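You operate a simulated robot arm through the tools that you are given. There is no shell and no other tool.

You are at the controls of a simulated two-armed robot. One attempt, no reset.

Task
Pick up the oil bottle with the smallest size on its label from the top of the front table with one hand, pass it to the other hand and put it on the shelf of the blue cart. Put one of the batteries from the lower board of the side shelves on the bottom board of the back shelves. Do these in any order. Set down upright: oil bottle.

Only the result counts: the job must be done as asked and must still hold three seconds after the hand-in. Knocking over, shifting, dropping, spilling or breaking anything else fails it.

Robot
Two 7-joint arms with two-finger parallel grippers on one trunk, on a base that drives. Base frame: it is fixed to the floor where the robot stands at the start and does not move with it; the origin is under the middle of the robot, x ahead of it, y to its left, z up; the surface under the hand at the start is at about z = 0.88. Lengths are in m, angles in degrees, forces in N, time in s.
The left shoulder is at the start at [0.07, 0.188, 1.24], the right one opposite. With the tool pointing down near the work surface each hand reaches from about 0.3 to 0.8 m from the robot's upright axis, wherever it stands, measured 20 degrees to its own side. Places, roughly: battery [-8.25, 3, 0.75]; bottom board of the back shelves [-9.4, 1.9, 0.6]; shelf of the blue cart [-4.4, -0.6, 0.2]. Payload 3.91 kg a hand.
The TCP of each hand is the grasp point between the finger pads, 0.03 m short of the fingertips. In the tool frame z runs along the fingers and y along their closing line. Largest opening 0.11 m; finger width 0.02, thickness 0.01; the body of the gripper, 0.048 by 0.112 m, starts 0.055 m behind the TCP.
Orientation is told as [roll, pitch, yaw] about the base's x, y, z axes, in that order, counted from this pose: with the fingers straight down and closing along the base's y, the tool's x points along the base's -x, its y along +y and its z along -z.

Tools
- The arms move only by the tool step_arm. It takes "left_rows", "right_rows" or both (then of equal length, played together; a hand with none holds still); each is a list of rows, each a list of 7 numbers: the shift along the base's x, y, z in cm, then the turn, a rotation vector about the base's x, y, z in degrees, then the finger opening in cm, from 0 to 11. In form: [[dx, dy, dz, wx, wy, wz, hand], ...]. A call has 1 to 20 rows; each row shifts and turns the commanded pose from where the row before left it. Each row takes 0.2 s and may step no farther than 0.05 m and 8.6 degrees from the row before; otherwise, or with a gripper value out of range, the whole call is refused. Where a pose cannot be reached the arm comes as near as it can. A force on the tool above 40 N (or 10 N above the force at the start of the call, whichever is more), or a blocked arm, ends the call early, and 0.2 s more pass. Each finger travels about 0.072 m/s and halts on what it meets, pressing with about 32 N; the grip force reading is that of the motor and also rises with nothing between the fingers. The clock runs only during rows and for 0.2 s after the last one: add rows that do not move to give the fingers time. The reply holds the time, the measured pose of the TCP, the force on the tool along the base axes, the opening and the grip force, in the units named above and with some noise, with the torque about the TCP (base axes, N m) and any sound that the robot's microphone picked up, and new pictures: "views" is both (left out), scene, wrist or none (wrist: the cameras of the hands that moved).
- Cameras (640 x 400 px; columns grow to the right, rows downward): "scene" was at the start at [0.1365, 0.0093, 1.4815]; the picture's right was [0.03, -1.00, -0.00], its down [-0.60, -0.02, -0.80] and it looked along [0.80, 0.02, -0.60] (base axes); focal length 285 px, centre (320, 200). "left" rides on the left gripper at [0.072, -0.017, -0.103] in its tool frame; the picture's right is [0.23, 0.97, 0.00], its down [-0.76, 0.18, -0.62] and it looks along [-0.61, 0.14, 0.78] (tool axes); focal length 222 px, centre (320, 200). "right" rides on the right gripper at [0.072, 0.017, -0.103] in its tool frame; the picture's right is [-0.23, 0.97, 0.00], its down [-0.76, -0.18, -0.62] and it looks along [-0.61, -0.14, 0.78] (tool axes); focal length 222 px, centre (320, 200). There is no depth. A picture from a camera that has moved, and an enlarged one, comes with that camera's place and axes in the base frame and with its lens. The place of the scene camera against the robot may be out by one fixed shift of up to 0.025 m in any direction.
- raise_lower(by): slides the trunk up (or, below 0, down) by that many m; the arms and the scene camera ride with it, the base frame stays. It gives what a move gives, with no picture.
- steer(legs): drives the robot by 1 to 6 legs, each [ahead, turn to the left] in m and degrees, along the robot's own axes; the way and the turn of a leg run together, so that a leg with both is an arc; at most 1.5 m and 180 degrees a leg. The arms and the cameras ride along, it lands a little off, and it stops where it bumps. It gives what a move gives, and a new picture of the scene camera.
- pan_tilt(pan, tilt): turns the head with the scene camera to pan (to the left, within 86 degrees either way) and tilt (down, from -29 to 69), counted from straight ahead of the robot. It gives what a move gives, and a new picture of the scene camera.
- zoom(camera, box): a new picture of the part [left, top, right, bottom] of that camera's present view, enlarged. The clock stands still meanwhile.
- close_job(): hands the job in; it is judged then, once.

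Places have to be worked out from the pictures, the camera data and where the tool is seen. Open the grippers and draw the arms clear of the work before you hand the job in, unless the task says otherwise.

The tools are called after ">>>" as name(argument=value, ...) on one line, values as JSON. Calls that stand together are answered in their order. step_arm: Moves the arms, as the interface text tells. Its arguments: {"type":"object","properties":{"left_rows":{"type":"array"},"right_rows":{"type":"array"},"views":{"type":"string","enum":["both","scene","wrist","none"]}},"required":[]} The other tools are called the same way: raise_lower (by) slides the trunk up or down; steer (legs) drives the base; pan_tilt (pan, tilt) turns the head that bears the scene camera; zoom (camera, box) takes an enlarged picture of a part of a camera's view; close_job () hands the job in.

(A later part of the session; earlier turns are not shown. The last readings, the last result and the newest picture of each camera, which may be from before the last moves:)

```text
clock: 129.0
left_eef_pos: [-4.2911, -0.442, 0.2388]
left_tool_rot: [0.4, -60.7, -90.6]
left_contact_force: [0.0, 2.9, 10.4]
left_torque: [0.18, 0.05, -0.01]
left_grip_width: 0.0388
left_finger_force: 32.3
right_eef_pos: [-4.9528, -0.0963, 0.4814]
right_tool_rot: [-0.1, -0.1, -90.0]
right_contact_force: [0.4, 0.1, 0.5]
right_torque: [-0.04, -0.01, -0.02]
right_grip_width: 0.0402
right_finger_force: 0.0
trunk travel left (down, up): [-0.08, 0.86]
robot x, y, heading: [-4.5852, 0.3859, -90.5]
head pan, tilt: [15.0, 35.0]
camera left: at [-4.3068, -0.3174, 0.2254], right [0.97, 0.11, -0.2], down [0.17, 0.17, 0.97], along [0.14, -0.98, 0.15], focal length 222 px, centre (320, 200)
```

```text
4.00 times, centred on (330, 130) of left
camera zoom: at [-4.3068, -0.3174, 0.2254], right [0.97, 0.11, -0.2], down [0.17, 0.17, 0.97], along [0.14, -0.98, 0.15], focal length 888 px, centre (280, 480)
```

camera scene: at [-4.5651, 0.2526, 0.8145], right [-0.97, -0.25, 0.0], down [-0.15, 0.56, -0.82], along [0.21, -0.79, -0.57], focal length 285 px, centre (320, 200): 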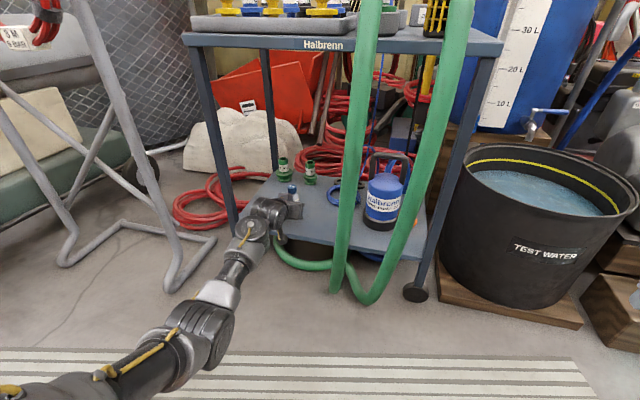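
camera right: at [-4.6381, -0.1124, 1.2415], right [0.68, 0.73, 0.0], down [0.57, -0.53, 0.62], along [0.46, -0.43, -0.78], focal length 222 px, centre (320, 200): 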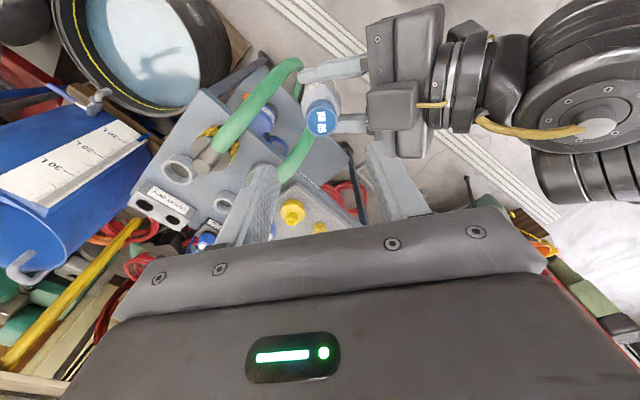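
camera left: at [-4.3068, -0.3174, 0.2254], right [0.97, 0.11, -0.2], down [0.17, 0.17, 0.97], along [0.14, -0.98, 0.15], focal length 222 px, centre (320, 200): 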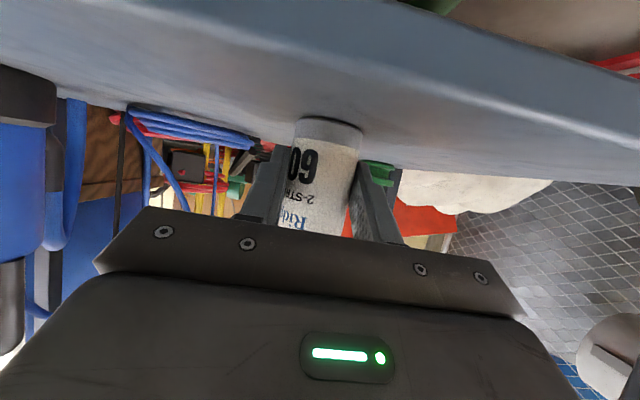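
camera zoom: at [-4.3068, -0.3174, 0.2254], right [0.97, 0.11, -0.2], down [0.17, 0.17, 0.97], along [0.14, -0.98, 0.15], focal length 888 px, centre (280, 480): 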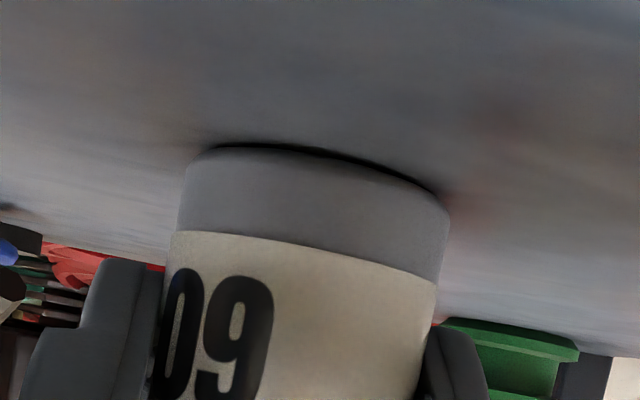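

Contact is confirmed at about 10 N, so the bottle rests on the shelf. I'll ease off 1 mm and open the left gripper gently.

>>> step_arm(left_rows=[[0, 0, 0.12, 0, 0, 0, 2], [0, 0, 0, 0, 0, 0, 4.2], [0, 0, 0, 0, 0, 0, 5], [0, 0, 0, 0, 0, 0, 6], [0, 0, 0, 0, 0, 0, 6.5], [0, 0, 0, 0, 0, 0, 6.5]], views="both")

>>> zoom(camera="left", box=[220, 60, 420, 220])

>>> zoom(camera="scene", box=[220, 150, 340, 250])

```text
clock: 130.4
left_eef_pos: [-4.2915, -0.4417, 0.2364]
left_tool_rot: [0.4, -60.5, -90.4]
left_contact_force: [0.1, -0.1, 0.2]
left_torque: [-0.02, 0.02, -0.01]
left_grip_width: 0.065
left_finger_force: 0.0
right_eef_pos: [-4.9518, -0.0971, 0.4804]
right_tool_rot: [0.0, 0.0, -90.0]
right_contact_force: [0.5, -0.4, 0.3]
right_torque: [0.02, 0.03, -0.05]
right_grip_width: 0.04
right_finger_force: 0.1
trunk travel left (down, up): [-0.08, 0.86]
robot x, y, heading: [-4.5916, 0.3844, -90.1]
head pan, tilt: [15.0, 35.0]
camera scene: at [-4.5652, 0.2528, 0.8145], right [-0.97, -0.25, 0.0], down [-0.15, 0.55, -0.82], along [0.21, -0.79, -0.57], focal length 285 px, centre (320, 200)
camera left: at [-4.3072, -0.3168, 0.2247], right [0.97, 0.11, -0.2], down [0.18, 0.17, 0.97], along [0.14, -0.98, 0.14], focal length 222 px, centre (320, 200)
```

scene: 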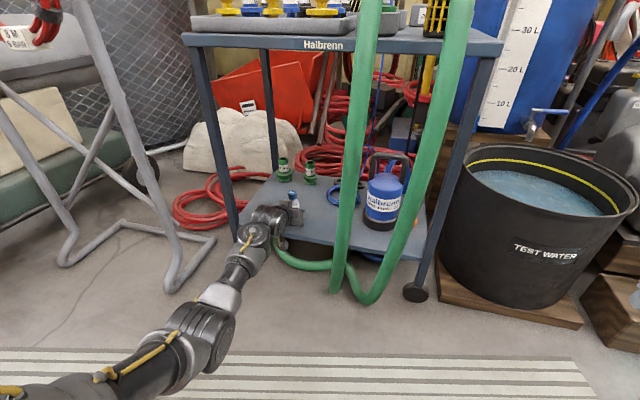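
left: 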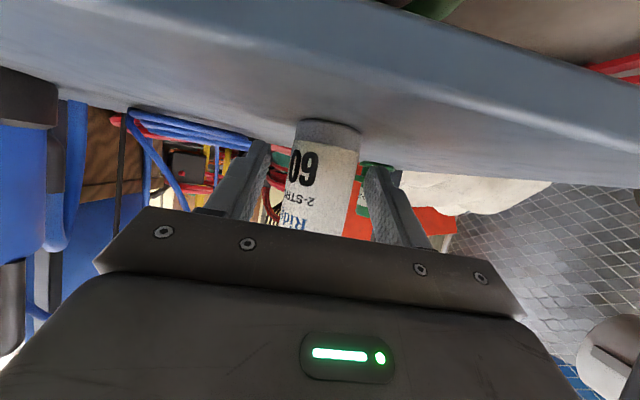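

```text
2.50 times, centred on (320, 140) of left
camera zoom: at [-4.3072, -0.3168, 0.2247], right [0.97, 0.11, -0.2], down [0.18, 0.17, 0.97], along [0.14, -0.98, 0.14], focal length 555 px, centre (320, 350)
```

zoom: 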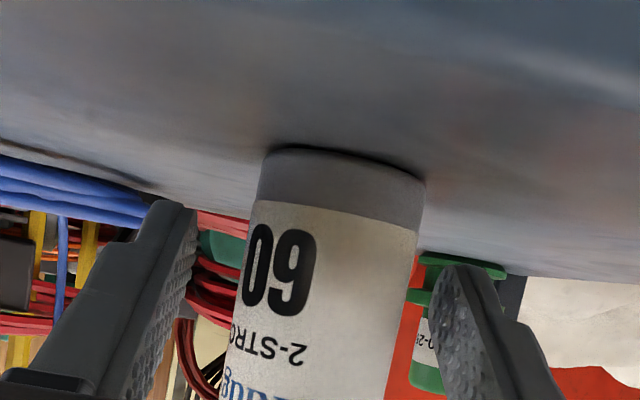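

```text
4.00 times, centred on (280, 200) of scene
camera zoom: at [-4.5652, 0.2528, 0.8145], right [-0.97, -0.25, 0.0], down [-0.15, 0.55, -0.82], along [0.21, -0.79, -0.57], focal length 1139 px, centre (480, 200)
```

zoom: 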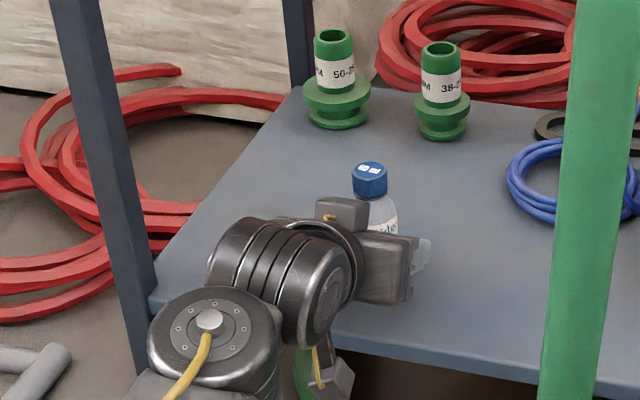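

The bottle stands free and upright on the shelf. I'll retreat the left hand back along its approach line.

>>> step_arm(left_rows=[[0, 1.0, 0.3, 0, 0, 0, 6.5], [0, 2.0, 0.6, 0, 0, 0, 6.5], [0, 2.0, 0.8, 0, 0, 0, 6.5], [0, 2.0, 0.8, 0, 0, 0, 6.5], [0, 2.0, 0.8, 0, 0, 0, 6.5], [0, 2.0, 0.5, 0, 0, 0, 6.5], [0, 0, 0, 0, 0, 0, 6.5]], views="both")

>>> zoom(camera="scene", box=[220, 150, 340, 250])

```text
clock: 132.0
left_eef_pos: [-4.2931, -0.3324, 0.2755]
left_tool_rot: [0.3, -60.6, -90.2]
left_contact_force: [0.6, 0.2, -0.1]
left_torque: [0.01, -0.03, 0.0]
left_grip_width: 0.0648
left_finger_force: 0.0
right_eef_pos: [-4.9535, -0.0967, 0.4805]
right_tool_rot: [0.1, 0.0, -90.0]
right_contact_force: [0.2, 0.8, 0.3]
right_torque: [0.0, -0.01, 0.0]
right_grip_width: 0.04
right_finger_force: 0.1
trunk travel left (down, up): [-0.08, 0.86]
robot x, y, heading: [-4.5879, 0.3833, -90.3]
head pan, tilt: [15.0, 35.0]
camera scene: at [-4.5652, 0.2528, 0.8145], right [-0.97, -0.25, 0.0], down [-0.15, 0.55, -0.82], along [0.21, -0.79, -0.57], focal length 285 px, centre (320, 200)
camera left: at [-4.3075, -0.2075, 0.2626], right [0.97, 0.11, -0.2], down [0.18, 0.17, 0.97], along [0.14, -0.98, 0.14], focal length 222 px, centre (320, 200)
```

scene: 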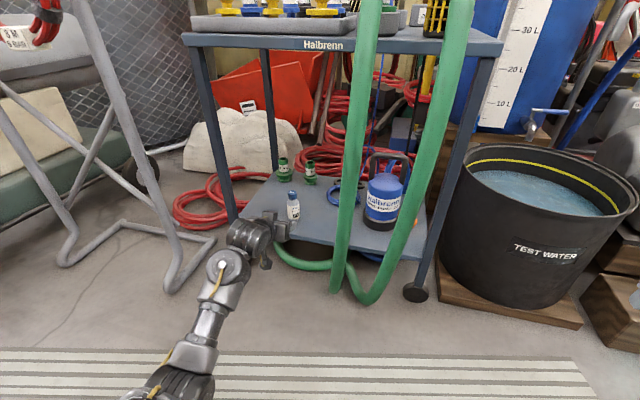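
left: 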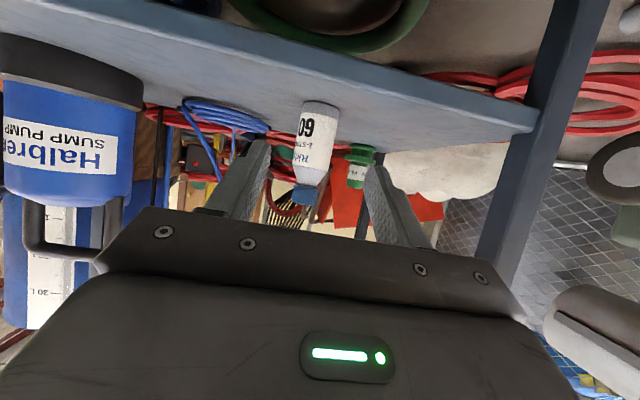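

```text
4.00 times, centred on (280, 200) of scene
camera zoom: at [-4.5652, 0.2528, 0.8145], right [-0.97, -0.25, 0.0], down [-0.15, 0.55, -0.82], along [0.21, -0.79, -0.57], focal length 1139 px, centre (480, 200)
```

zoom: 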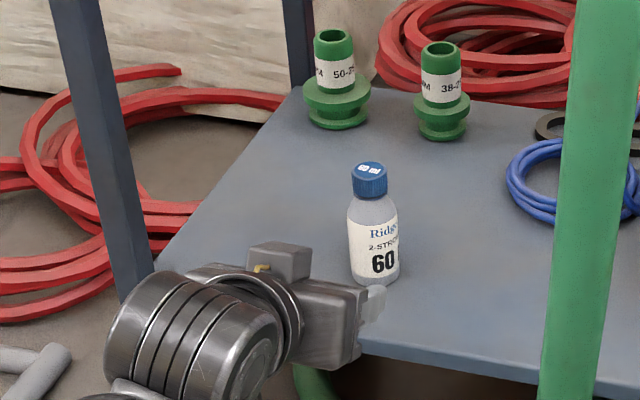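

The 60 ml bottle stands upright on the cart shelf. I'll back off 0.1 m, the distance I know is clear behind, and raise the trunk again.

>>> steer(legs=[[-0.1, 0]])

>>> raise_lower(by=0.4)

>>> raise_lower(by=0.27)

>>> pan_tilt(pan=0, tilt=45)

```text
clock: 133.2
left_eef_pos: [-4.2905, -0.232, 0.2745]
left_tool_rot: [0.3, -60.5, -90.2]
left_contact_force: [0.6, 0.2, 0.0]
left_torque: [0.0, 0.02, 0.0]
left_grip_width: 0.0652
left_finger_force: 0.0
right_eef_pos: [-4.9525, 0.0024, 0.4799]
right_tool_rot: [-0.1, -0.1, -89.9]
right_contact_force: [0.6, 0.1, -0.6]
right_torque: [0.01, -0.01, -0.02]
right_grip_width: 0.0403
right_finger_force: 0.0
trunk travel left (down, up): [-0.08, 0.86]
robot x, y, heading: [-4.5837, 0.4799, -90.2]
head pan, tilt: [15.0, 35.0]
camera scene: at [-4.5646, 0.3525, 0.8145], right [-0.97, -0.25, 0.0], down [-0.15, 0.55, -0.82], along [0.21, -0.79, -0.57], focal length 285 px, centre (320, 200)
```

scene: 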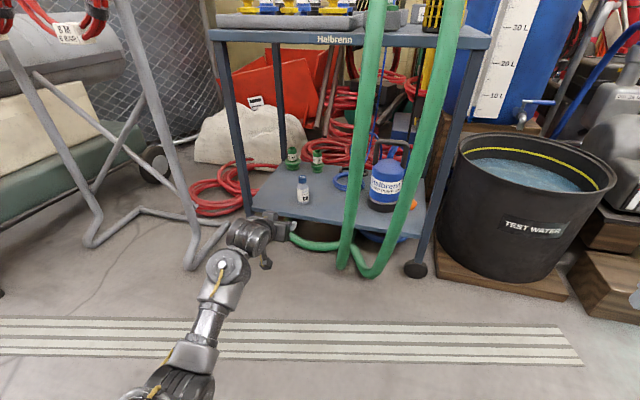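

```text
clock: 137.0
left_eef_pos: [-4.2906, -0.2331, 0.6753]
left_tool_rot: [0.2, -60.5, -90.3]
left_contact_force: [-0.3, -0.1, 0.9]
left_torque: [0.01, 0.02, 0.0]
left_grip_width: 0.0647
left_finger_force: 0.1
right_eef_pos: [-4.9514, 0.0025, 0.8788]
right_tool_rot: [0.0, 0.0, -89.9]
right_contact_force: [0.4, 0.4, -0.6]
right_torque: [-0.02, -0.02, 0.01]
right_grip_width: 0.0401
right_finger_force: 0.1
trunk travel left (down, up): [-0.48, 0.46]
robot x, y, heading: [-4.5844, 0.4798, -90.2]
head pan, tilt: [15.0, 35.0]
```

```text
clock: 139.7
left_eef_pos: [-4.2911, -0.2322, 0.9448]
left_tool_rot: [0.4, -60.5, -90.4]
left_contact_force: [0.3, -0.3, -0.5]
left_torque: [0.03, -0.01, 0.01]
left_grip_width: 0.065
left_finger_force: 0.1
right_eef_pos: [-4.9512, 0.0021, 1.15]
right_tool_rot: [0.0, -0.1, -89.9]
right_contact_force: [0.2, -0.6, -1.2]
right_torque: [-0.01, 0.01, 0.01]
right_grip_width: 0.04
right_finger_force: 0.0
trunk travel left (down, up): [-0.75, 0.19]
robot x, y, heading: [-4.5866, 0.4803, -90.1]
head pan, tilt: [15.0, 35.0]
```

```text
clock: 140.5
left_eef_pos: [-4.2905, -0.233, 0.9446]
left_tool_rot: [0.3, -60.5, -90.3]
left_contact_force: [-0.3, -0.1, -0.2]
left_torque: [-0.02, -0.01, 0.02]
left_grip_width: 0.0649
left_finger_force: 0.1
right_eef_pos: [-4.952, 0.0028, 1.1495]
right_tool_rot: [0.0, 0.1, -89.9]
right_contact_force: [0.2, -1.0, -0.8]
right_torque: [0.02, 0.0, -0.02]
right_grip_width: 0.0399
right_finger_force: 0.0
trunk travel left (down, up): [-0.75, 0.19]
robot x, y, heading: [-4.5862, 0.4789, -90.5]
head pan, tilt: [0.0, 45.0]
camera scene: at [-4.5873, 0.3563, 1.4697], right [-1.0, 0.0, 0.0], down [0.0, 0.71, -0.71], along [0.0, -0.71, -0.71], focal length 285 px, centre (320, 200)
```

scene: 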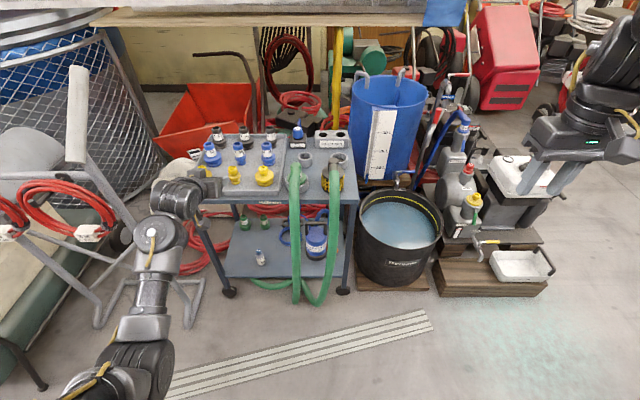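

The first part is done, with the bottle visible on the shelf. I'll bring the left hand back to tool-down near the body before driving on to the battery.

>>> step_arm(left_rows=[[0, 0.5, 2.3, 7.5, 0, 0, 6.5], [0, 1.0, 2.3, 7.5, 0, 0, 6.5], [0, 1.5, 2.3, 7.5, 0, 0, 6.5], [-0.5, 2.0, 2.3, 7.5, 0, 0, 6.5], [-0.5, 2.5, 2.3, 7.5, 0, 0, 6.5], [-1, 2.5, 2.3, 7.5, 0, 0, 6.5], [-1, 2.5, 2.3, 7.5, 0, 0, 6.5], [-1, 2.5, 2.3, 7.5, 0, 0, 6.5], [0, 0, 0, 0, 0, 0, 6.5]], views="scene")

>>> pan_tilt(pan=-85, tilt=25)

```text
clock: 141.5
left_eef_pos: [-4.2933, -0.1948, 1.0342]
left_tool_rot: [-0.3, -34.9, -89.7]
left_contact_force: [-11.3, -66.2, -43.9]
left_torque: [-2.47, -0.81, 1.88]
left_grip_width: 0.0652
left_finger_force: 0.1
right_eef_pos: [-4.9526, 0.0027, 1.1505]
right_tool_rot: [0.2, 0.0, -89.9]
right_contact_force: [-0.3, -0.4, 0.6]
right_torque: [0.01, 0.02, 0.0]
right_grip_width: 0.0401
right_finger_force: 0.1
trunk travel left (down, up): [-0.75, 0.19]
robot x, y, heading: [-4.5876, 0.4827, -90.5]
head pan, tilt: [0.0, 45.0]
stopped in row 4 (left hand): the force on the tool passed its limit at 244 N (the readings are from after the stop); the commanded pose is now the measured one
camera scene: at [-4.588, 0.3564, 1.4697], right [-1.0, 0.0, 0.0], down [0.0, 0.71, -0.71], along [0.0, -0.71, -0.71], focal length 285 px, centre (320, 200)
```

scene: 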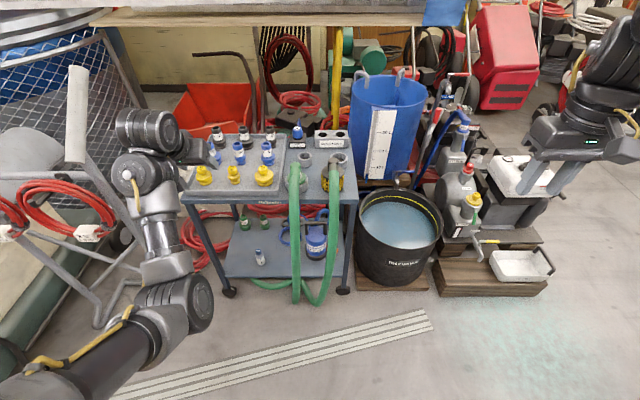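

```text
clock: 143.1
left_eef_pos: [-4.2941, -0.1945, 1.0341]
left_tool_rot: [-0.3, -34.9, -89.8]
left_contact_force: [-21.3, -70.2, -60.4]
left_torque: [-4.63, -1.52, 3.39]
left_grip_width: 0.065
left_finger_force: 0.1
right_eef_pos: [-4.9513, 0.0024, 1.1503]
right_tool_rot: [-0.1, 0.0, -89.9]
right_contact_force: [0.0, 0.7, -0.2]
right_torque: [-0.03, -0.02, 0.03]
right_grip_width: 0.0399
right_finger_force: 0.0
trunk travel left (down, up): [-0.75, 0.19]
robot x, y, heading: [-4.5861, 0.4821, -90.1]
head pan, tilt: [-85.0, 25.0]
camera scene: at [-4.6789, 0.4299, 1.5003], right [-0.08, 1.0, 0.0], down [0.42, 0.04, -0.91], along [-0.9, -0.08, -0.42], focal length 285 px, centre (320, 200)
```

scene: 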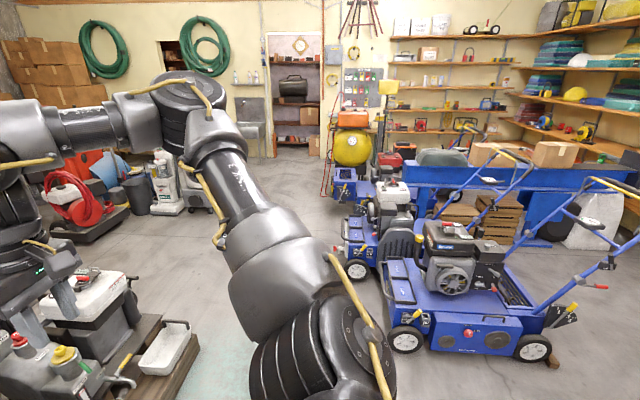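

The left hand hit something, with about 95 N still on it. The clock is stopped during zooms, so I'll inspect the left hand closely before moving.

>>> zoom(camera="left", box=[0, 0, 640, 400])

```text
1.00 times, centred on (320, 200) of left (not enlarged: the box is as wide or as high as the picture)
camera zoom: at [-4.3097, -0.0768, 1.0778], right [0.97, 0.19, -0.13], down [0.18, -0.27, 0.95], along [0.14, -0.95, -0.29], focal length 222 px, centre (320, 200)
```

zoom: 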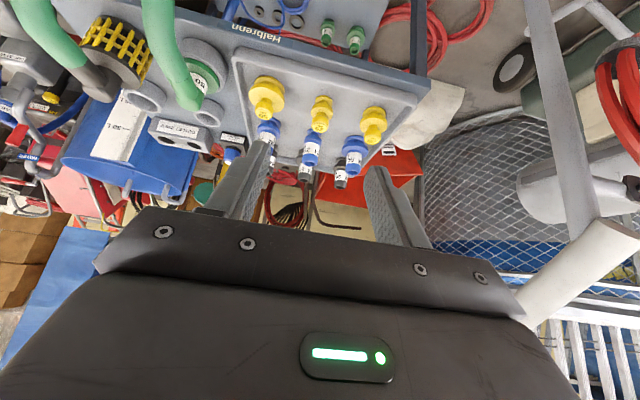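

Nothing external touches the fingers. The pushing direction (forward and down) and the elbow swung inward suggest the hand is pressing on its own arm. I'll reverse the motion I just made to relieve it.

>>> step_arm(left_rows=[[0, -1.4, -2.0, -7.0, 0, 0, 6.5], [0, -1.2, -2.3, -7.5, 0, 0, 6.5], [0, -0.8, -2.3, -7.5, 0, 0, 6.5], [0, -0.4, -2.0, -3.5, 0, 0, 6.5], [0, 0, 0, 0, 0, 0, 6.5]], views="both")

>>> pan_tilt(pan=20, tilt=40)

```text
clock: 144.3
left_eef_pos: [-4.2946, -0.2293, 0.9466]
left_tool_rot: [-0.4, -60.1, -89.7]
left_contact_force: [-0.4, -0.8, 0.3]
left_torque: [0.01, 0.04, -0.03]
left_grip_width: 0.0648
left_finger_force: 0.0
right_eef_pos: [-4.9524, 0.0016, 1.1503]
right_tool_rot: [0.0, -0.1, -89.9]
right_contact_force: [0.1, 0.0, -0.4]
right_torque: [-0.01, 0.02, -0.01]
right_grip_width: 0.0401
right_finger_force: 0.0
trunk travel left (down, up): [-0.75, 0.19]
robot x, y, heading: [-4.5851, 0.4804, -90.0]
head pan, tilt: [-85.0, 25.0]
camera scene: at [-4.6792, 0.43, 1.5003], right [-0.08, 1.0, 0.0], down [0.42, 0.04, -0.91], along [-0.9, -0.08, -0.42], focal length 285 px, centre (320, 200)
camera left: at [-4.3104, -0.1042, 0.9365], right [0.97, 0.11, -0.2], down [0.18, 0.16, 0.97], along [0.14, -0.98, 0.14], focal length 222 px, centre (320, 200)
```

scene: 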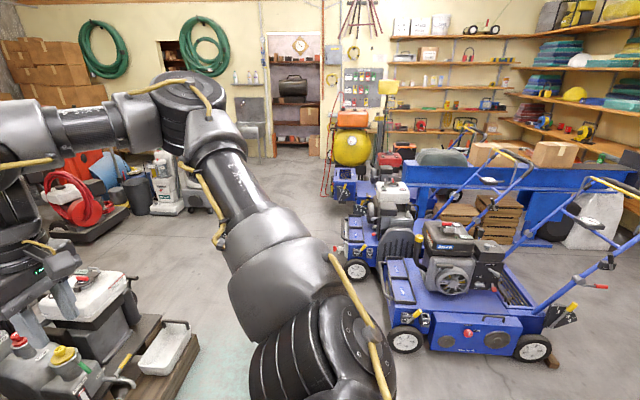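
left: 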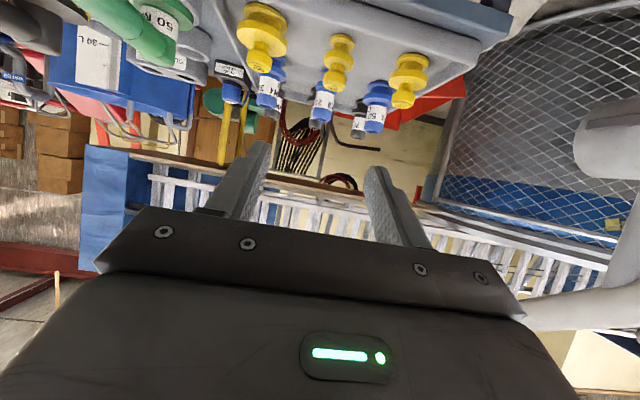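

```text
clock: 146.1
left_eef_pos: [-4.2941, -0.2289, 0.9477]
left_tool_rot: [-0.4, -60.0, -89.7]
left_contact_force: [-0.1, 0.1, -0.4]
left_torque: [0.01, 0.03, 0.01]
left_grip_width: 0.0652
left_finger_force: 0.0
right_eef_pos: [-4.952, 0.0025, 1.1504]
right_tool_rot: [0.0, 0.0, -89.8]
right_contact_force: [-0.2, -1.1, 0.2]
right_torque: [-0.01, -0.02, -0.02]
right_grip_width: 0.0401
right_finger_force: 0.1
trunk travel left (down, up): [-0.75, 0.19]
robot x, y, heading: [-4.5866, 0.4785, -90.1]
head pan, tilt: [20.0, 40.0]
camera scene: at [-4.5584, 0.3576, 1.477], right [-0.94, -0.34, 0.0], down [-0.22, 0.61, -0.77], along [0.26, -0.72, -0.64], focal length 285 px, centre (320, 200)
```

scene: 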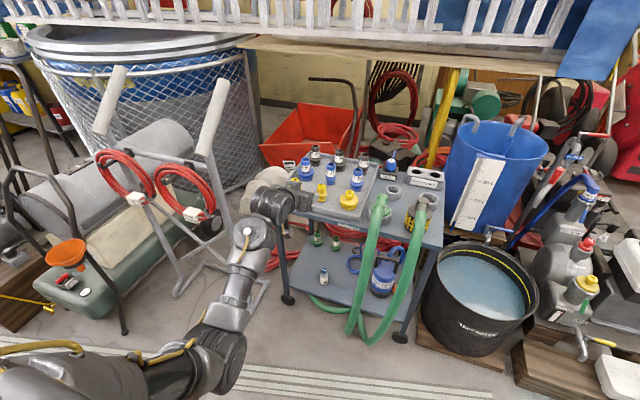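

The force is gone after reversing, so it was a self-contact in a folded posture. I'll retrace the path the left arm came by: inward with yaw, then rotate to tool-down further left.

>>> step_arm(left_rows=[[0, 2.5, 1.3, 0, 0, 0, 6.5], [0, 2.5, 1.3, 0, 0, 0, 6.5], [0, 2.5, 1.2, 0, 0, 0, 6.5], [-3.5, 0, 0, 0, 0, 0, 6.5], [-3.5, 0, 0, 0, 0, 0, 6.5], [-3.5, 0, 0, 0, 0, 0, 6.5], [-3.5, 0, 0, 0, 0, 0, 6.5], [-3, -0.4, 0, 0, 0, -7.5, 6.5], [-3, -0.4, 0, 0, 0, -7.5, 6.5], [-3, -0.4, 0, 0, 0, -7.5, 6.5], [-3, -0.4, 0, 0, 0, -7.5, 6.5], [0, 0, 0, 0, 0, 0, 6.5]], views="scene")

```text
clock: 148.7
left_eef_pos: [-4.5328, -0.1744, 0.9776]
left_tool_rot: [2.8, -58.9, -121.6]
left_contact_force: [-0.6, 0.3, 0.6]
left_torque: [0.02, 0.0, -0.01]
left_grip_width: 0.0651
left_finger_force: 0.0
right_eef_pos: [-4.9502, 0.0021, 1.1502]
right_tool_rot: [0.0, 0.1, -89.9]
right_contact_force: [-0.2, -0.5, -0.2]
right_torque: [-0.04, -0.01, 0.01]
right_grip_width: 0.04
right_finger_force: 0.1
trunk travel left (down, up): [-0.75, 0.19]
robot x, y, heading: [-4.5863, 0.4803, -90.3]
head pan, tilt: [20.0, 40.0]
camera scene: at [-4.5578, 0.3578, 1.477], right [-0.94, -0.34, 0.0], down [-0.22, 0.6, -0.77], along [0.26, -0.72, -0.64], focal length 285 px, centre (320, 200)
```

scene: 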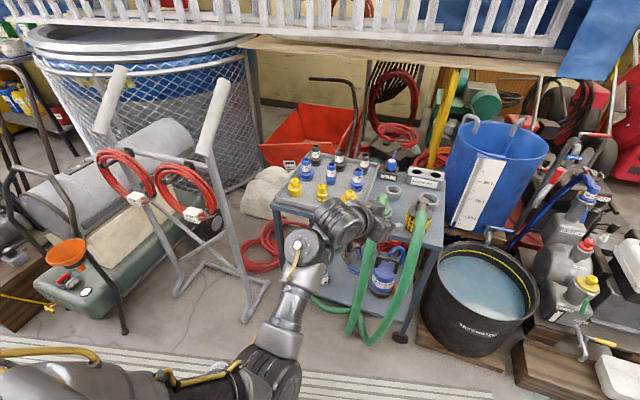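

The left elbow is tucked inward and low, which makes the tool-down pose fold on itself. I'll yaw the hand further to the right so the elbow swings outward, and check.

>>> step_arm(left_rows=[[0, 0, 0.5, 0, 0, -8, 6.5], [0, 0, 0.5, 0, 0, -8, 6.5], [0, 0, 0.5, 0, 0, -8, 6.5], [0, 0, 0.5, 0, 0, -8, 6.5], [0, 0, 0, 0, 0, 0, 6.5]], views="scene")

```text
clock: 149.9
left_eef_pos: [-4.5555, -0.1719, 1.0055]
left_tool_rot: [-0.3, -59.9, -152.0]
left_contact_force: [0.1, 0.8, 0.0]
left_torque: [-0.03, -0.01, -0.01]
left_grip_width: 0.0648
left_finger_force: 0.1
right_eef_pos: [-4.9563, 0.0017, 1.1499]
right_tool_rot: [0.2, -0.1, -89.7]
right_contact_force: [-0.5, -0.4, 0.1]
right_torque: [-0.02, -0.01, 0.0]
right_grip_width: 0.0401
right_finger_force: 0.0
trunk travel left (down, up): [-0.75, 0.19]
robot x, y, heading: [-4.5877, 0.4833, -90.2]
head pan, tilt: [20.0, 40.0]
camera scene: at [-4.5618, 0.3582, 1.4771], right [-0.94, -0.34, 0.0], down [-0.21, 0.6, -0.77], along [0.26, -0.72, -0.64], focal length 285 px, centre (320, 200)
```

scene: 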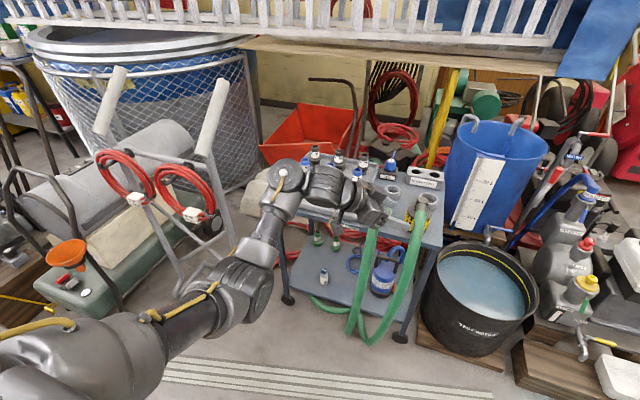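

The elbow is swinging outward now. I'll rotate the hand partway toward tool-down and watch the forces.

>>> step_arm(left_rows=[[0.5, 0.3, 0.5, 3.52, -6.62, 0, 6.5], [0.5, 0.3, 0.5, 3.52, -6.62, 0, 6.5], [0.5, 0.3, 0.5, 3.52, -6.62, 0, 6.5], [0, 0, 0, 0, 0, 0, 6.5]], views="scene")

```text
clock: 150.9
left_eef_pos: [-4.5376, -0.1646, 1.0207]
left_tool_rot: [-0.4, -37.5, -151.7]
left_contact_force: [-0.3, -0.2, 0.1]
left_torque: [0.01, -0.04, -0.01]
left_grip_width: 0.0652
left_finger_force: 0.3
right_eef_pos: [-4.9507, 0.0024, 1.1502]
right_tool_rot: [0.0, 0.0, -89.9]
right_contact_force: [0.0, 0.2, 0.3]
right_torque: [-0.02, 0.02, 0.03]
right_grip_width: 0.04
right_finger_force: 0.1
trunk travel left (down, up): [-0.75, 0.19]
robot x, y, heading: [-4.589, 0.4825, -90.0]
head pan, tilt: [20.0, 40.0]
camera scene: at [-4.5578, 0.3574, 1.4769], right [-0.94, -0.34, 0.0], down [-0.22, 0.61, -0.77], along [0.26, -0.72, -0.64], focal length 285 px, centre (320, 200)
```

scene: 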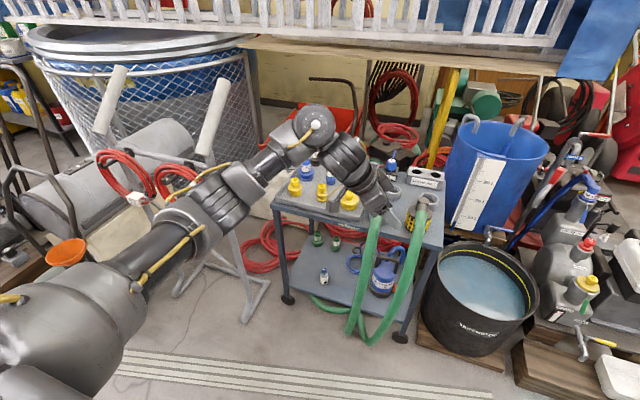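

The elbow has come up and outward and there are no forces. I'll continue to full tool-down.

>>> step_arm(left_rows=[[0.5, 0.3, 0.5, 3.52, -6.62, 0, 6.5], [0.5, 0.3, 0.5, 3.52, -6.62, 0, 6.5], [1, 0.3, 0.5, 3.52, -6.62, 0, 6.5], [1, 0.3, 0.5, 3.52, -6.62, 0, 6.5], [1, 0.3, 0.5, 3.52, -6.62, 0, 6.5], [0, 0, 0, 0, 0, 0, 6.5]], views="scene")

```text
clock: 152.3
left_eef_pos: [-4.4975, -0.1491, 1.0459]
left_tool_rot: [-0.1, 0.0, -151.9]
left_contact_force: [-0.4, 0.9, -0.4]
left_torque: [-0.02, 0.0, 0.02]
left_grip_width: 0.0649
left_finger_force: 0.0
right_eef_pos: [-4.9512, 0.0022, 1.1499]
right_tool_rot: [0.0, 0.1, -89.9]
right_contact_force: [0.4, 0.4, 0.3]
right_torque: [0.02, 0.02, 0.04]
right_grip_width: 0.0401
right_finger_force: 0.1
trunk travel left (down, up): [-0.75, 0.19]
robot x, y, heading: [-4.5863, 0.4807, -89.9]
head pan, tilt: [20.0, 40.0]
camera scene: at [-4.5572, 0.3573, 1.4769], right [-0.94, -0.34, 0.0], down [-0.22, 0.61, -0.77], along [0.26, -0.72, -0.64], focal length 285 px, centre (320, 200)
```

scene: 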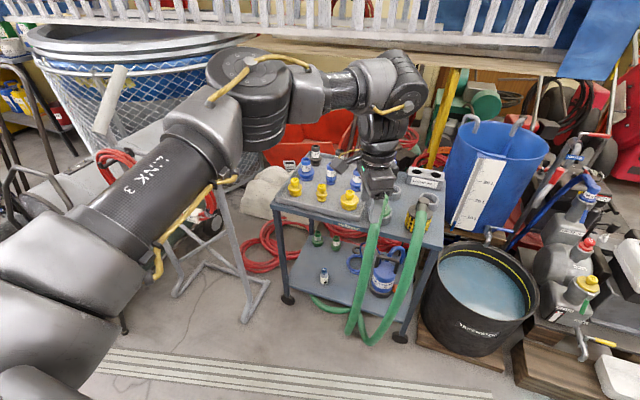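

The elbow is high again and the hand is tool-down. I'll turn its yaw back and pull it in.

>>> step_arm(left_rows=[[1, 1.6, 1.0, 0, 0, 7.75, 6.5], [1, 1.6, 1.0, 0, 0, 7.75, 6.5], [1, 1.6, 1.0, 0, 0, 7.75, 6.5], [1, 1.6, 1.0, 0, 0, 7.75, 6.5], [1, 1.6, 1.0, 0, 0, 7.75, 6.5], [1, 1.6, 1.0, 0, 0, 7.75, 6.5], [1, 1.0, 1.0, 0, 0, 7.75, 6.5], [1, 0.5, 1.0, 0, 0, 7.75, 6.5], [0, 0, 0, 0, 0, 0, 6.5]], views="scene")

>>> pan_tilt(pan=-86, tilt=40)

```text
clock: 154.3
left_eef_pos: [-4.4169, -0.0377, 1.1249]
left_tool_rot: [-0.1, 0.0, -89.9]
left_contact_force: [-0.3, -0.5, -0.8]
left_torque: [0.0, -0.01, -0.01]
left_grip_width: 0.0651
left_finger_force: 0.0
right_eef_pos: [-4.9516, 0.0019, 1.1504]
right_tool_rot: [0.0, -0.1, -89.9]
right_contact_force: [-0.8, -0.4, -0.3]
right_torque: [-0.01, 0.01, 0.02]
right_grip_width: 0.04
right_finger_force: 0.0
trunk travel left (down, up): [-0.75, 0.19]
robot x, y, heading: [-4.5863, 0.4802, -90.3]
head pan, tilt: [20.0, 40.0]
camera scene: at [-4.5587, 0.3573, 1.4769], right [-0.94, -0.34, 0.0], down [-0.22, 0.61, -0.77], along [0.26, -0.72, -0.64], focal length 285 px, centre (320, 200)
```

scene: 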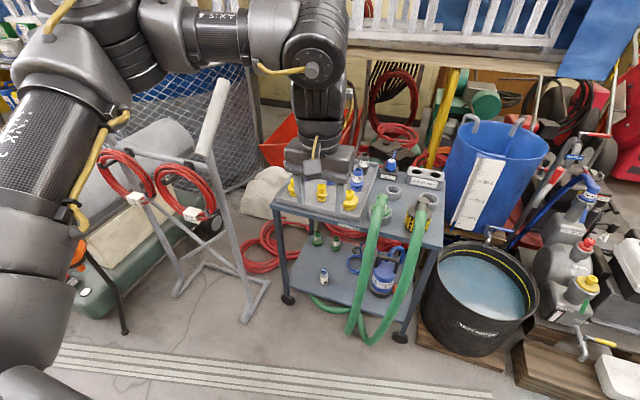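

```text
clock: 156.1
left_eef_pos: [-4.4175, -0.0376, 1.1253]
left_tool_rot: [-0.1, 0.0, -89.8]
left_contact_force: [0.0, 0.0, -0.5]
left_torque: [-0.04, 0.02, 0.01]
left_grip_width: 0.0649
left_finger_force: 0.0
right_eef_pos: [-4.9518, 0.0016, 1.1504]
right_tool_rot: [0.0, 0.0, -89.8]
right_contact_force: [-0.5, 0.0, 0.2]
right_torque: [0.01, 0.01, -0.01]
right_grip_width: 0.0398
right_finger_force: 0.1
trunk travel left (down, up): [-0.75, 0.19]
robot x, y, heading: [-4.5824, 0.4846, -90.3]
head pan, tilt: [-85.9, 40.0]
camera scene: at [-4.6719, 0.4319, 1.477], right [-0.07, 1.0, 0.0], down [0.64, 0.04, -0.77], along [-0.76, -0.05, -0.64], focal length 285 px, centre (320, 200)
```

scene: 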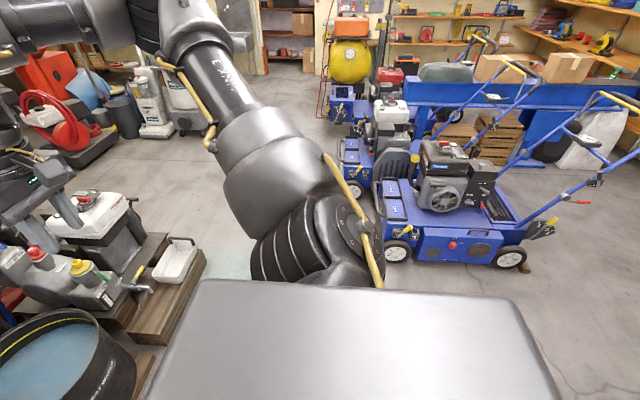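

The left arm is back in its normal posture. I'll turn right to face the back of the workshop (-x) and look for the route.

>>> steer(legs=[[0, -90]])

>>> pan_tilt(pan=-10, tilt=15)

>>> pan_tilt(pan=-40, tilt=20)

```text
clock: 160.4
left_eef_pos: [-5.1038, 0.3108, 1.126]
left_tool_rot: [-0.2, 0.0, -179.7]
left_contact_force: [0.4, 0.2, -0.1]
left_torque: [0.02, -0.02, -0.02]
left_grip_width: 0.0651
left_finger_force: 0.1
right_eef_pos: [-5.0663, 0.8448, 1.1501]
right_tool_rot: [0.0, 0.0, -179.8]
right_contact_force: [0.4, 0.0, 0.4]
right_torque: [0.01, 0.01, 0.0]
right_grip_width: 0.0398
right_finger_force: 0.0
trunk travel left (down, up): [-0.75, 0.19]
robot x, y, heading: [-4.5876, 0.4814, 179.9]
head pan, tilt: [-85.9, 40.0]
camera scene: at [-4.6429, 0.5727, 1.477], right [1.0, 0.07, 0.0], down [0.04, -0.64, -0.77], along [-0.05, 0.76, -0.64], focal length 285 px, centre (320, 200)
```

scene: 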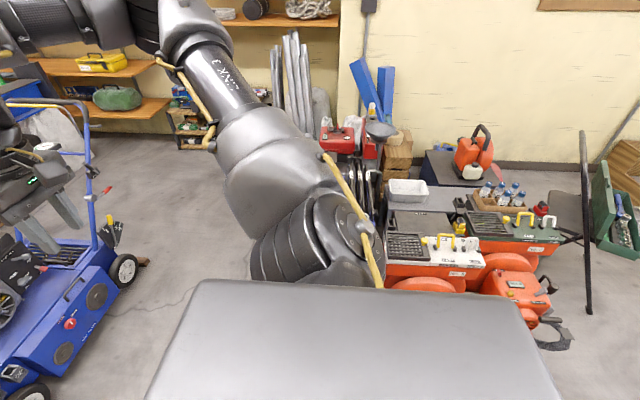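

```text
clock: 161.8
left_eef_pos: [-5.1035, 0.3118, 1.1244]
left_tool_rot: [-0.1, 0.0, -179.7]
left_contact_force: [0.4, 0.0, -0.4]
left_torque: [-0.01, 0.05, -0.01]
left_grip_width: 0.065
left_finger_force: 0.0
right_eef_pos: [-5.0657, 0.8455, 1.1496]
right_tool_rot: [0.0, 0.1, -179.8]
right_contact_force: [0.9, -0.5, -0.4]
right_torque: [0.0, 0.01, 0.04]
right_grip_width: 0.0402
right_finger_force: 0.2
trunk travel left (down, up): [-0.75, 0.19]
robot x, y, heading: [-4.5857, 0.4773, 179.8]
head pan, tilt: [-10.0, 15.0]
camera scene: at [-4.7289, 0.5045, 1.5165], right [0.18, 0.98, 0.0], down [0.26, -0.05, -0.97], along [-0.95, 0.17, -0.26], focal length 285 px, centre (320, 200)
```

scene: 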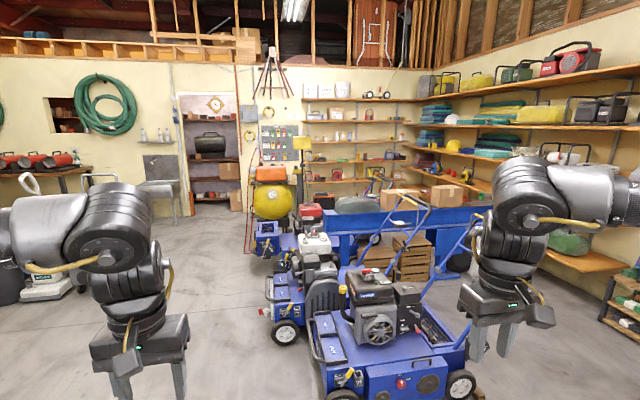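

```text
clock: 162.8
left_eef_pos: [-5.1051, 0.3113, 1.1254]
left_tool_rot: [-0.1, 0.0, -179.7]
left_contact_force: [0.6, 0.0, 0.1]
left_torque: [-0.01, 0.05, -0.01]
left_grip_width: 0.0649
left_finger_force: 0.1
right_eef_pos: [-5.0663, 0.8457, 1.1511]
right_tool_rot: [0.0, 0.1, -179.8]
right_contact_force: [0.1, 0.2, -0.2]
right_torque: [0.04, -0.01, 0.02]
right_grip_width: 0.0398
right_finger_force: 0.0
trunk travel left (down, up): [-0.75, 0.19]
robot x, y, heading: [-4.5836, 0.4824, 180.1]
head pan, tilt: [-40.0, 20.0]
camera scene: at [-4.7083, 0.5479, 1.5084], right [0.64, 0.77, 0.0], down [0.26, -0.22, -0.94], along [-0.72, 0.6, -0.34], focal length 285 px, centre (320, 200)
```

scene: 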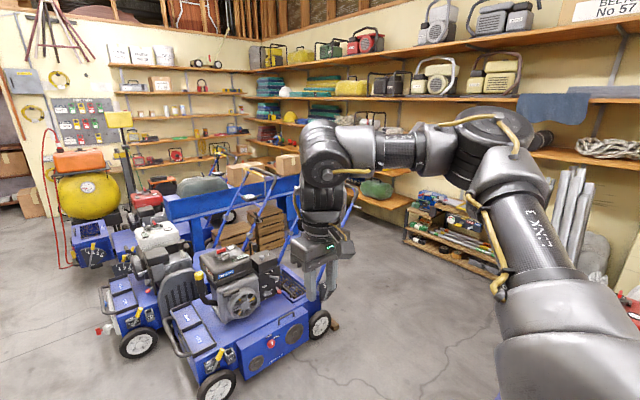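

The side shelves run along the right wall and the back shelves along the back wall. The battery should be near pixel (293, 150), so I'll zoom in.

>>> zoom(camera="scene", box=[230, 70, 430, 220])

>>> zoom(camera="scene", box=[120, 60, 280, 200])

```text
2.67 times, centred on (330, 145) of scene
camera zoom: at [-4.7083, 0.5479, 1.5084], right [0.64, 0.77, 0.0], down [0.26, -0.22, -0.94], along [-0.72, 0.6, -0.34], focal length 760 px, centre (293, 347)
```

zoom: 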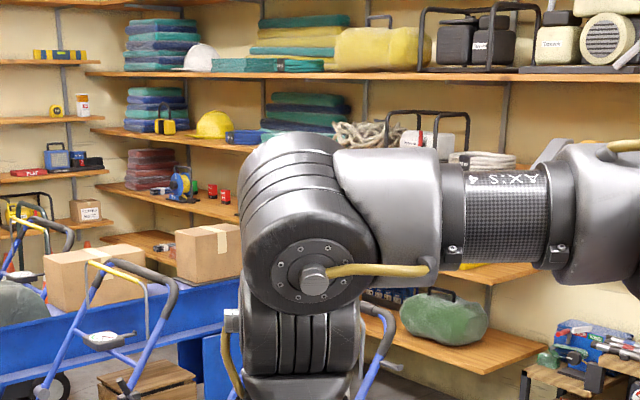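

```text
2.86 times, centred on (200, 130) of scene
camera zoom: at [-4.7083, 0.5479, 1.5084], right [0.64, 0.77, 0.0], down [0.26, -0.22, -0.94], along [-0.72, 0.6, -0.34], focal length 814 px, centre (663, 400)
```

zoom: 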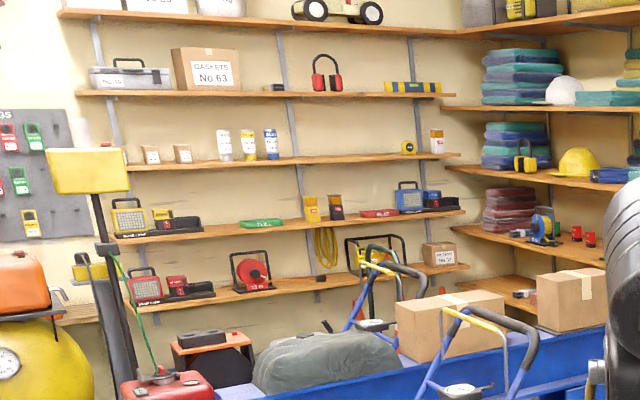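

The route behind the machines probably runs along the open floor near y ≈ 0 toward the back. I'll raise the trunk for a better view and drive ahead along that corridor.

>>> steer(legs=[[0.8, 12], [0.7, -8]])

>>> raise_lower(by=0.18)

>>> pan_tilt(pan=-30, tilt=22)

>>> pan_tilt(pan=5, tilt=30)

```text
clock: 170.5
left_eef_pos: [-6.5669, 0.0992, 1.1256]
left_tool_rot: [-0.1, -0.1, -175.5]
left_contact_force: [0.5, 0.1, -0.8]
left_torque: [-0.02, -0.02, -0.02]
left_grip_width: 0.0651
left_finger_force: 0.0
right_eef_pos: [-6.5676, 0.6337, 1.1514]
right_tool_rot: [0.0, -0.1, -175.5]
right_contact_force: [0.2, -1.0, 0.4]
right_torque: [0.01, 0.02, 0.01]
right_grip_width: 0.0399
right_finger_force: 0.1
trunk travel left (down, up): [-0.75, 0.19]
robot x, y, heading: [-6.0658, 0.3043, -176.0]
head pan, tilt: [-40.0, 20.0]
camera scene: at [-6.1887, 0.3638, 1.5084], right [0.59, 0.81, 0.0], down [0.28, -0.2, -0.94], along [-0.76, 0.55, -0.34], focal length 285 px, centre (320, 200)
```

scene: 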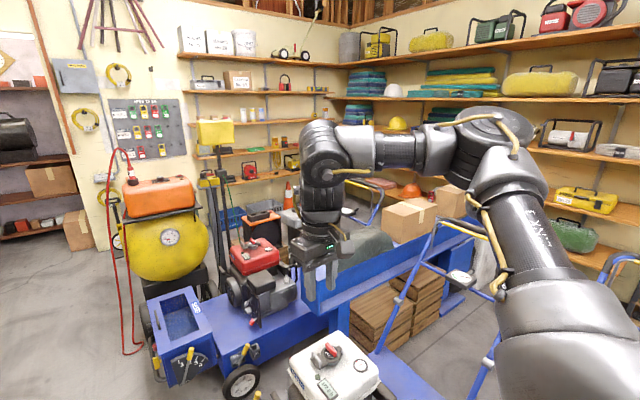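

```text
clock: 172.5
left_eef_pos: [-6.5674, 0.098, 1.3052]
left_tool_rot: [-0.1, 0.0, -175.5]
left_contact_force: [-0.1, -1.2, -0.1]
left_torque: [-0.01, 0.01, 0.02]
left_grip_width: 0.0651
left_finger_force: 0.0
right_eef_pos: [-6.5679, 0.634, 1.3311]
right_tool_rot: [0.0, 0.0, -175.6]
right_contact_force: [0.0, 0.6, 0.0]
right_torque: [0.01, 0.0, 0.01]
right_grip_width: 0.0398
right_finger_force: 0.0
trunk travel left (down, up): [-0.93, 0.01]
robot x, y, heading: [-6.061, 0.3068, -175.6]
head pan, tilt: [-40.0, 20.0]
```

```text
clock: 173.2
left_eef_pos: [-6.5689, 0.0979, 1.3051]
left_tool_rot: [-0.2, 0.0, -175.5]
left_contact_force: [-0.6, 0.2, 0.3]
left_torque: [0.02, -0.01, 0.02]
left_grip_width: 0.0652
left_finger_force: 0.0
right_eef_pos: [-6.5689, 0.633, 1.3302]
right_tool_rot: [0.0, 0.0, -175.6]
right_contact_force: [-0.9, -0.4, -0.1]
right_torque: [0.03, 0.0, 0.01]
right_grip_width: 0.04
right_finger_force: 0.1
trunk travel left (down, up): [-0.93, 0.01]
robot x, y, heading: [-6.0624, 0.303, -176.1]
head pan, tilt: [-30.0, 22.0]
camera scene: at [-6.1976, 0.3497, 1.6851], right [0.44, 0.9, 0.0], down [0.34, -0.16, -0.93], along [-0.83, 0.41, -0.37], focal length 285 px, centre (320, 200)
```

scene: 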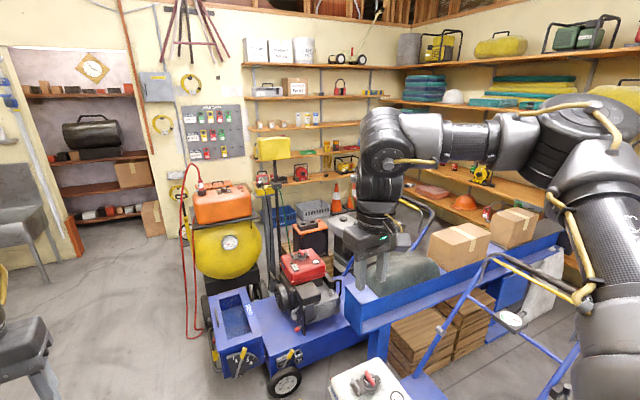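

```text
clock: 174.2
left_eef_pos: [-6.5674, 0.0995, 1.305]
left_tool_rot: [0.0, -0.1, -175.6]
left_contact_force: [0.6, 0.5, 0.5]
left_torque: [-0.01, 0.0, 0.03]
left_grip_width: 0.0651
left_finger_force: 0.1
right_eef_pos: [-6.5693, 0.6333, 1.3308]
right_tool_rot: [0.0, 0.0, -175.6]
right_contact_force: [-0.1, 0.6, 0.1]
right_torque: [-0.02, 0.02, 0.02]
right_grip_width: 0.04
right_finger_force: 0.1
trunk travel left (down, up): [-0.93, 0.01]
robot x, y, heading: [-6.064, 0.3047, -176.0]
head pan, tilt: [5.0, 30.0]
camera scene: at [-6.2031, 0.295, 1.6723], right [-0.16, 0.99, 0.0], down [0.49, 0.08, -0.87], along [-0.86, -0.14, -0.5], focal length 285 px, centre (320, 200)
```

scene: 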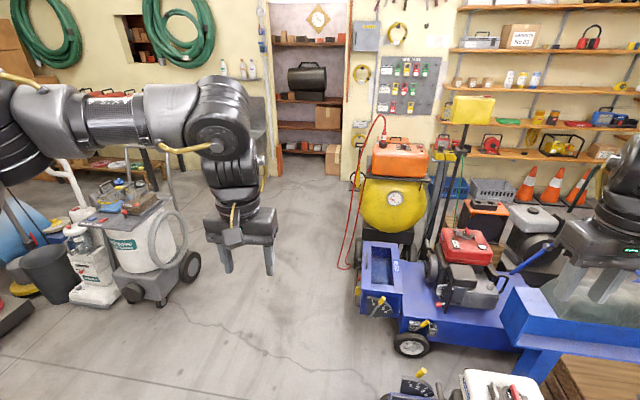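

I'll zoom onto where the battery board and back shelf's bottom board should be in this view after panning.

>>> pan_tilt(pan=-45, tilt=22)

>>> zoom(camera="scene", box=[240, 100, 440, 260])

>>> zoom(camera="scene", box=[80, 60, 280, 260])

```text
clock: 175.4
left_eef_pos: [-6.5666, 0.0996, 1.3049]
left_tool_rot: [-0.1, 0.0, -175.4]
left_contact_force: [0.6, -1.2, 0.6]
left_torque: [-0.01, 0.0, -0.03]
left_grip_width: 0.0649
left_finger_force: 0.1
right_eef_pos: [-6.5691, 0.6349, 1.3302]
right_tool_rot: [0.0, 0.0, -175.6]
right_contact_force: [0.7, 0.2, -0.6]
right_torque: [0.01, 0.02, -0.02]
right_grip_width: 0.0401
right_finger_force: 0.0
trunk travel left (down, up): [-0.93, 0.01]
robot x, y, heading: [-6.0668, 0.3083, -176.1]
head pan, tilt: [-45.0, 22.0]
camera scene: at [-6.1841, 0.3698, 1.6851], right [0.65, 0.76, 0.0], down [0.28, -0.25, -0.93], along [-0.7, 0.61, -0.37], focal length 285 px, centre (320, 200)
```

scene: 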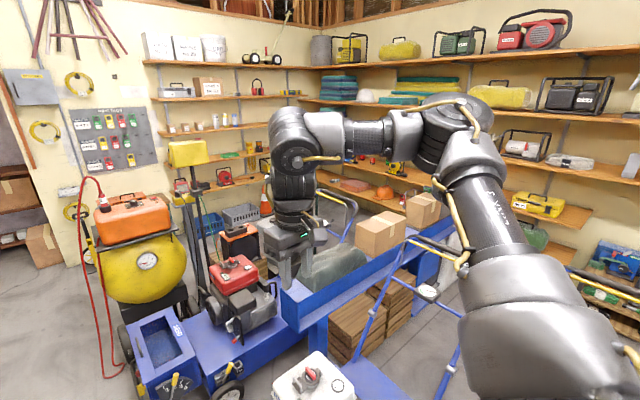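

```text
2.50 times, centred on (340, 180) of scene
camera zoom: at [-6.1841, 0.3698, 1.6851], right [0.65, 0.76, 0.0], down [0.28, -0.25, -0.93], along [-0.7, 0.61, -0.37], focal length 712 px, centre (270, 250)
```

zoom: 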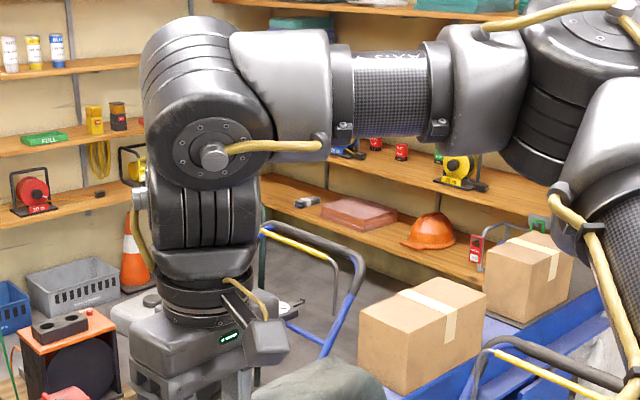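

```text
2.00 times, centred on (180, 160) of scene
camera zoom: at [-6.1841, 0.3698, 1.6851], right [0.65, 0.76, 0.0], down [0.28, -0.25, -0.93], along [-0.7, 0.61, -0.37], focal length 570 px, centre (600, 280)
```

zoom: 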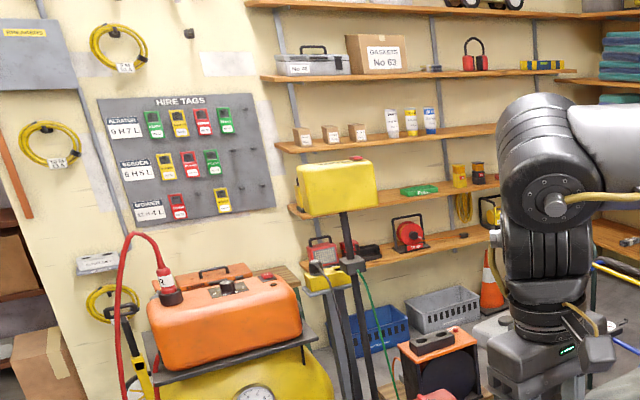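

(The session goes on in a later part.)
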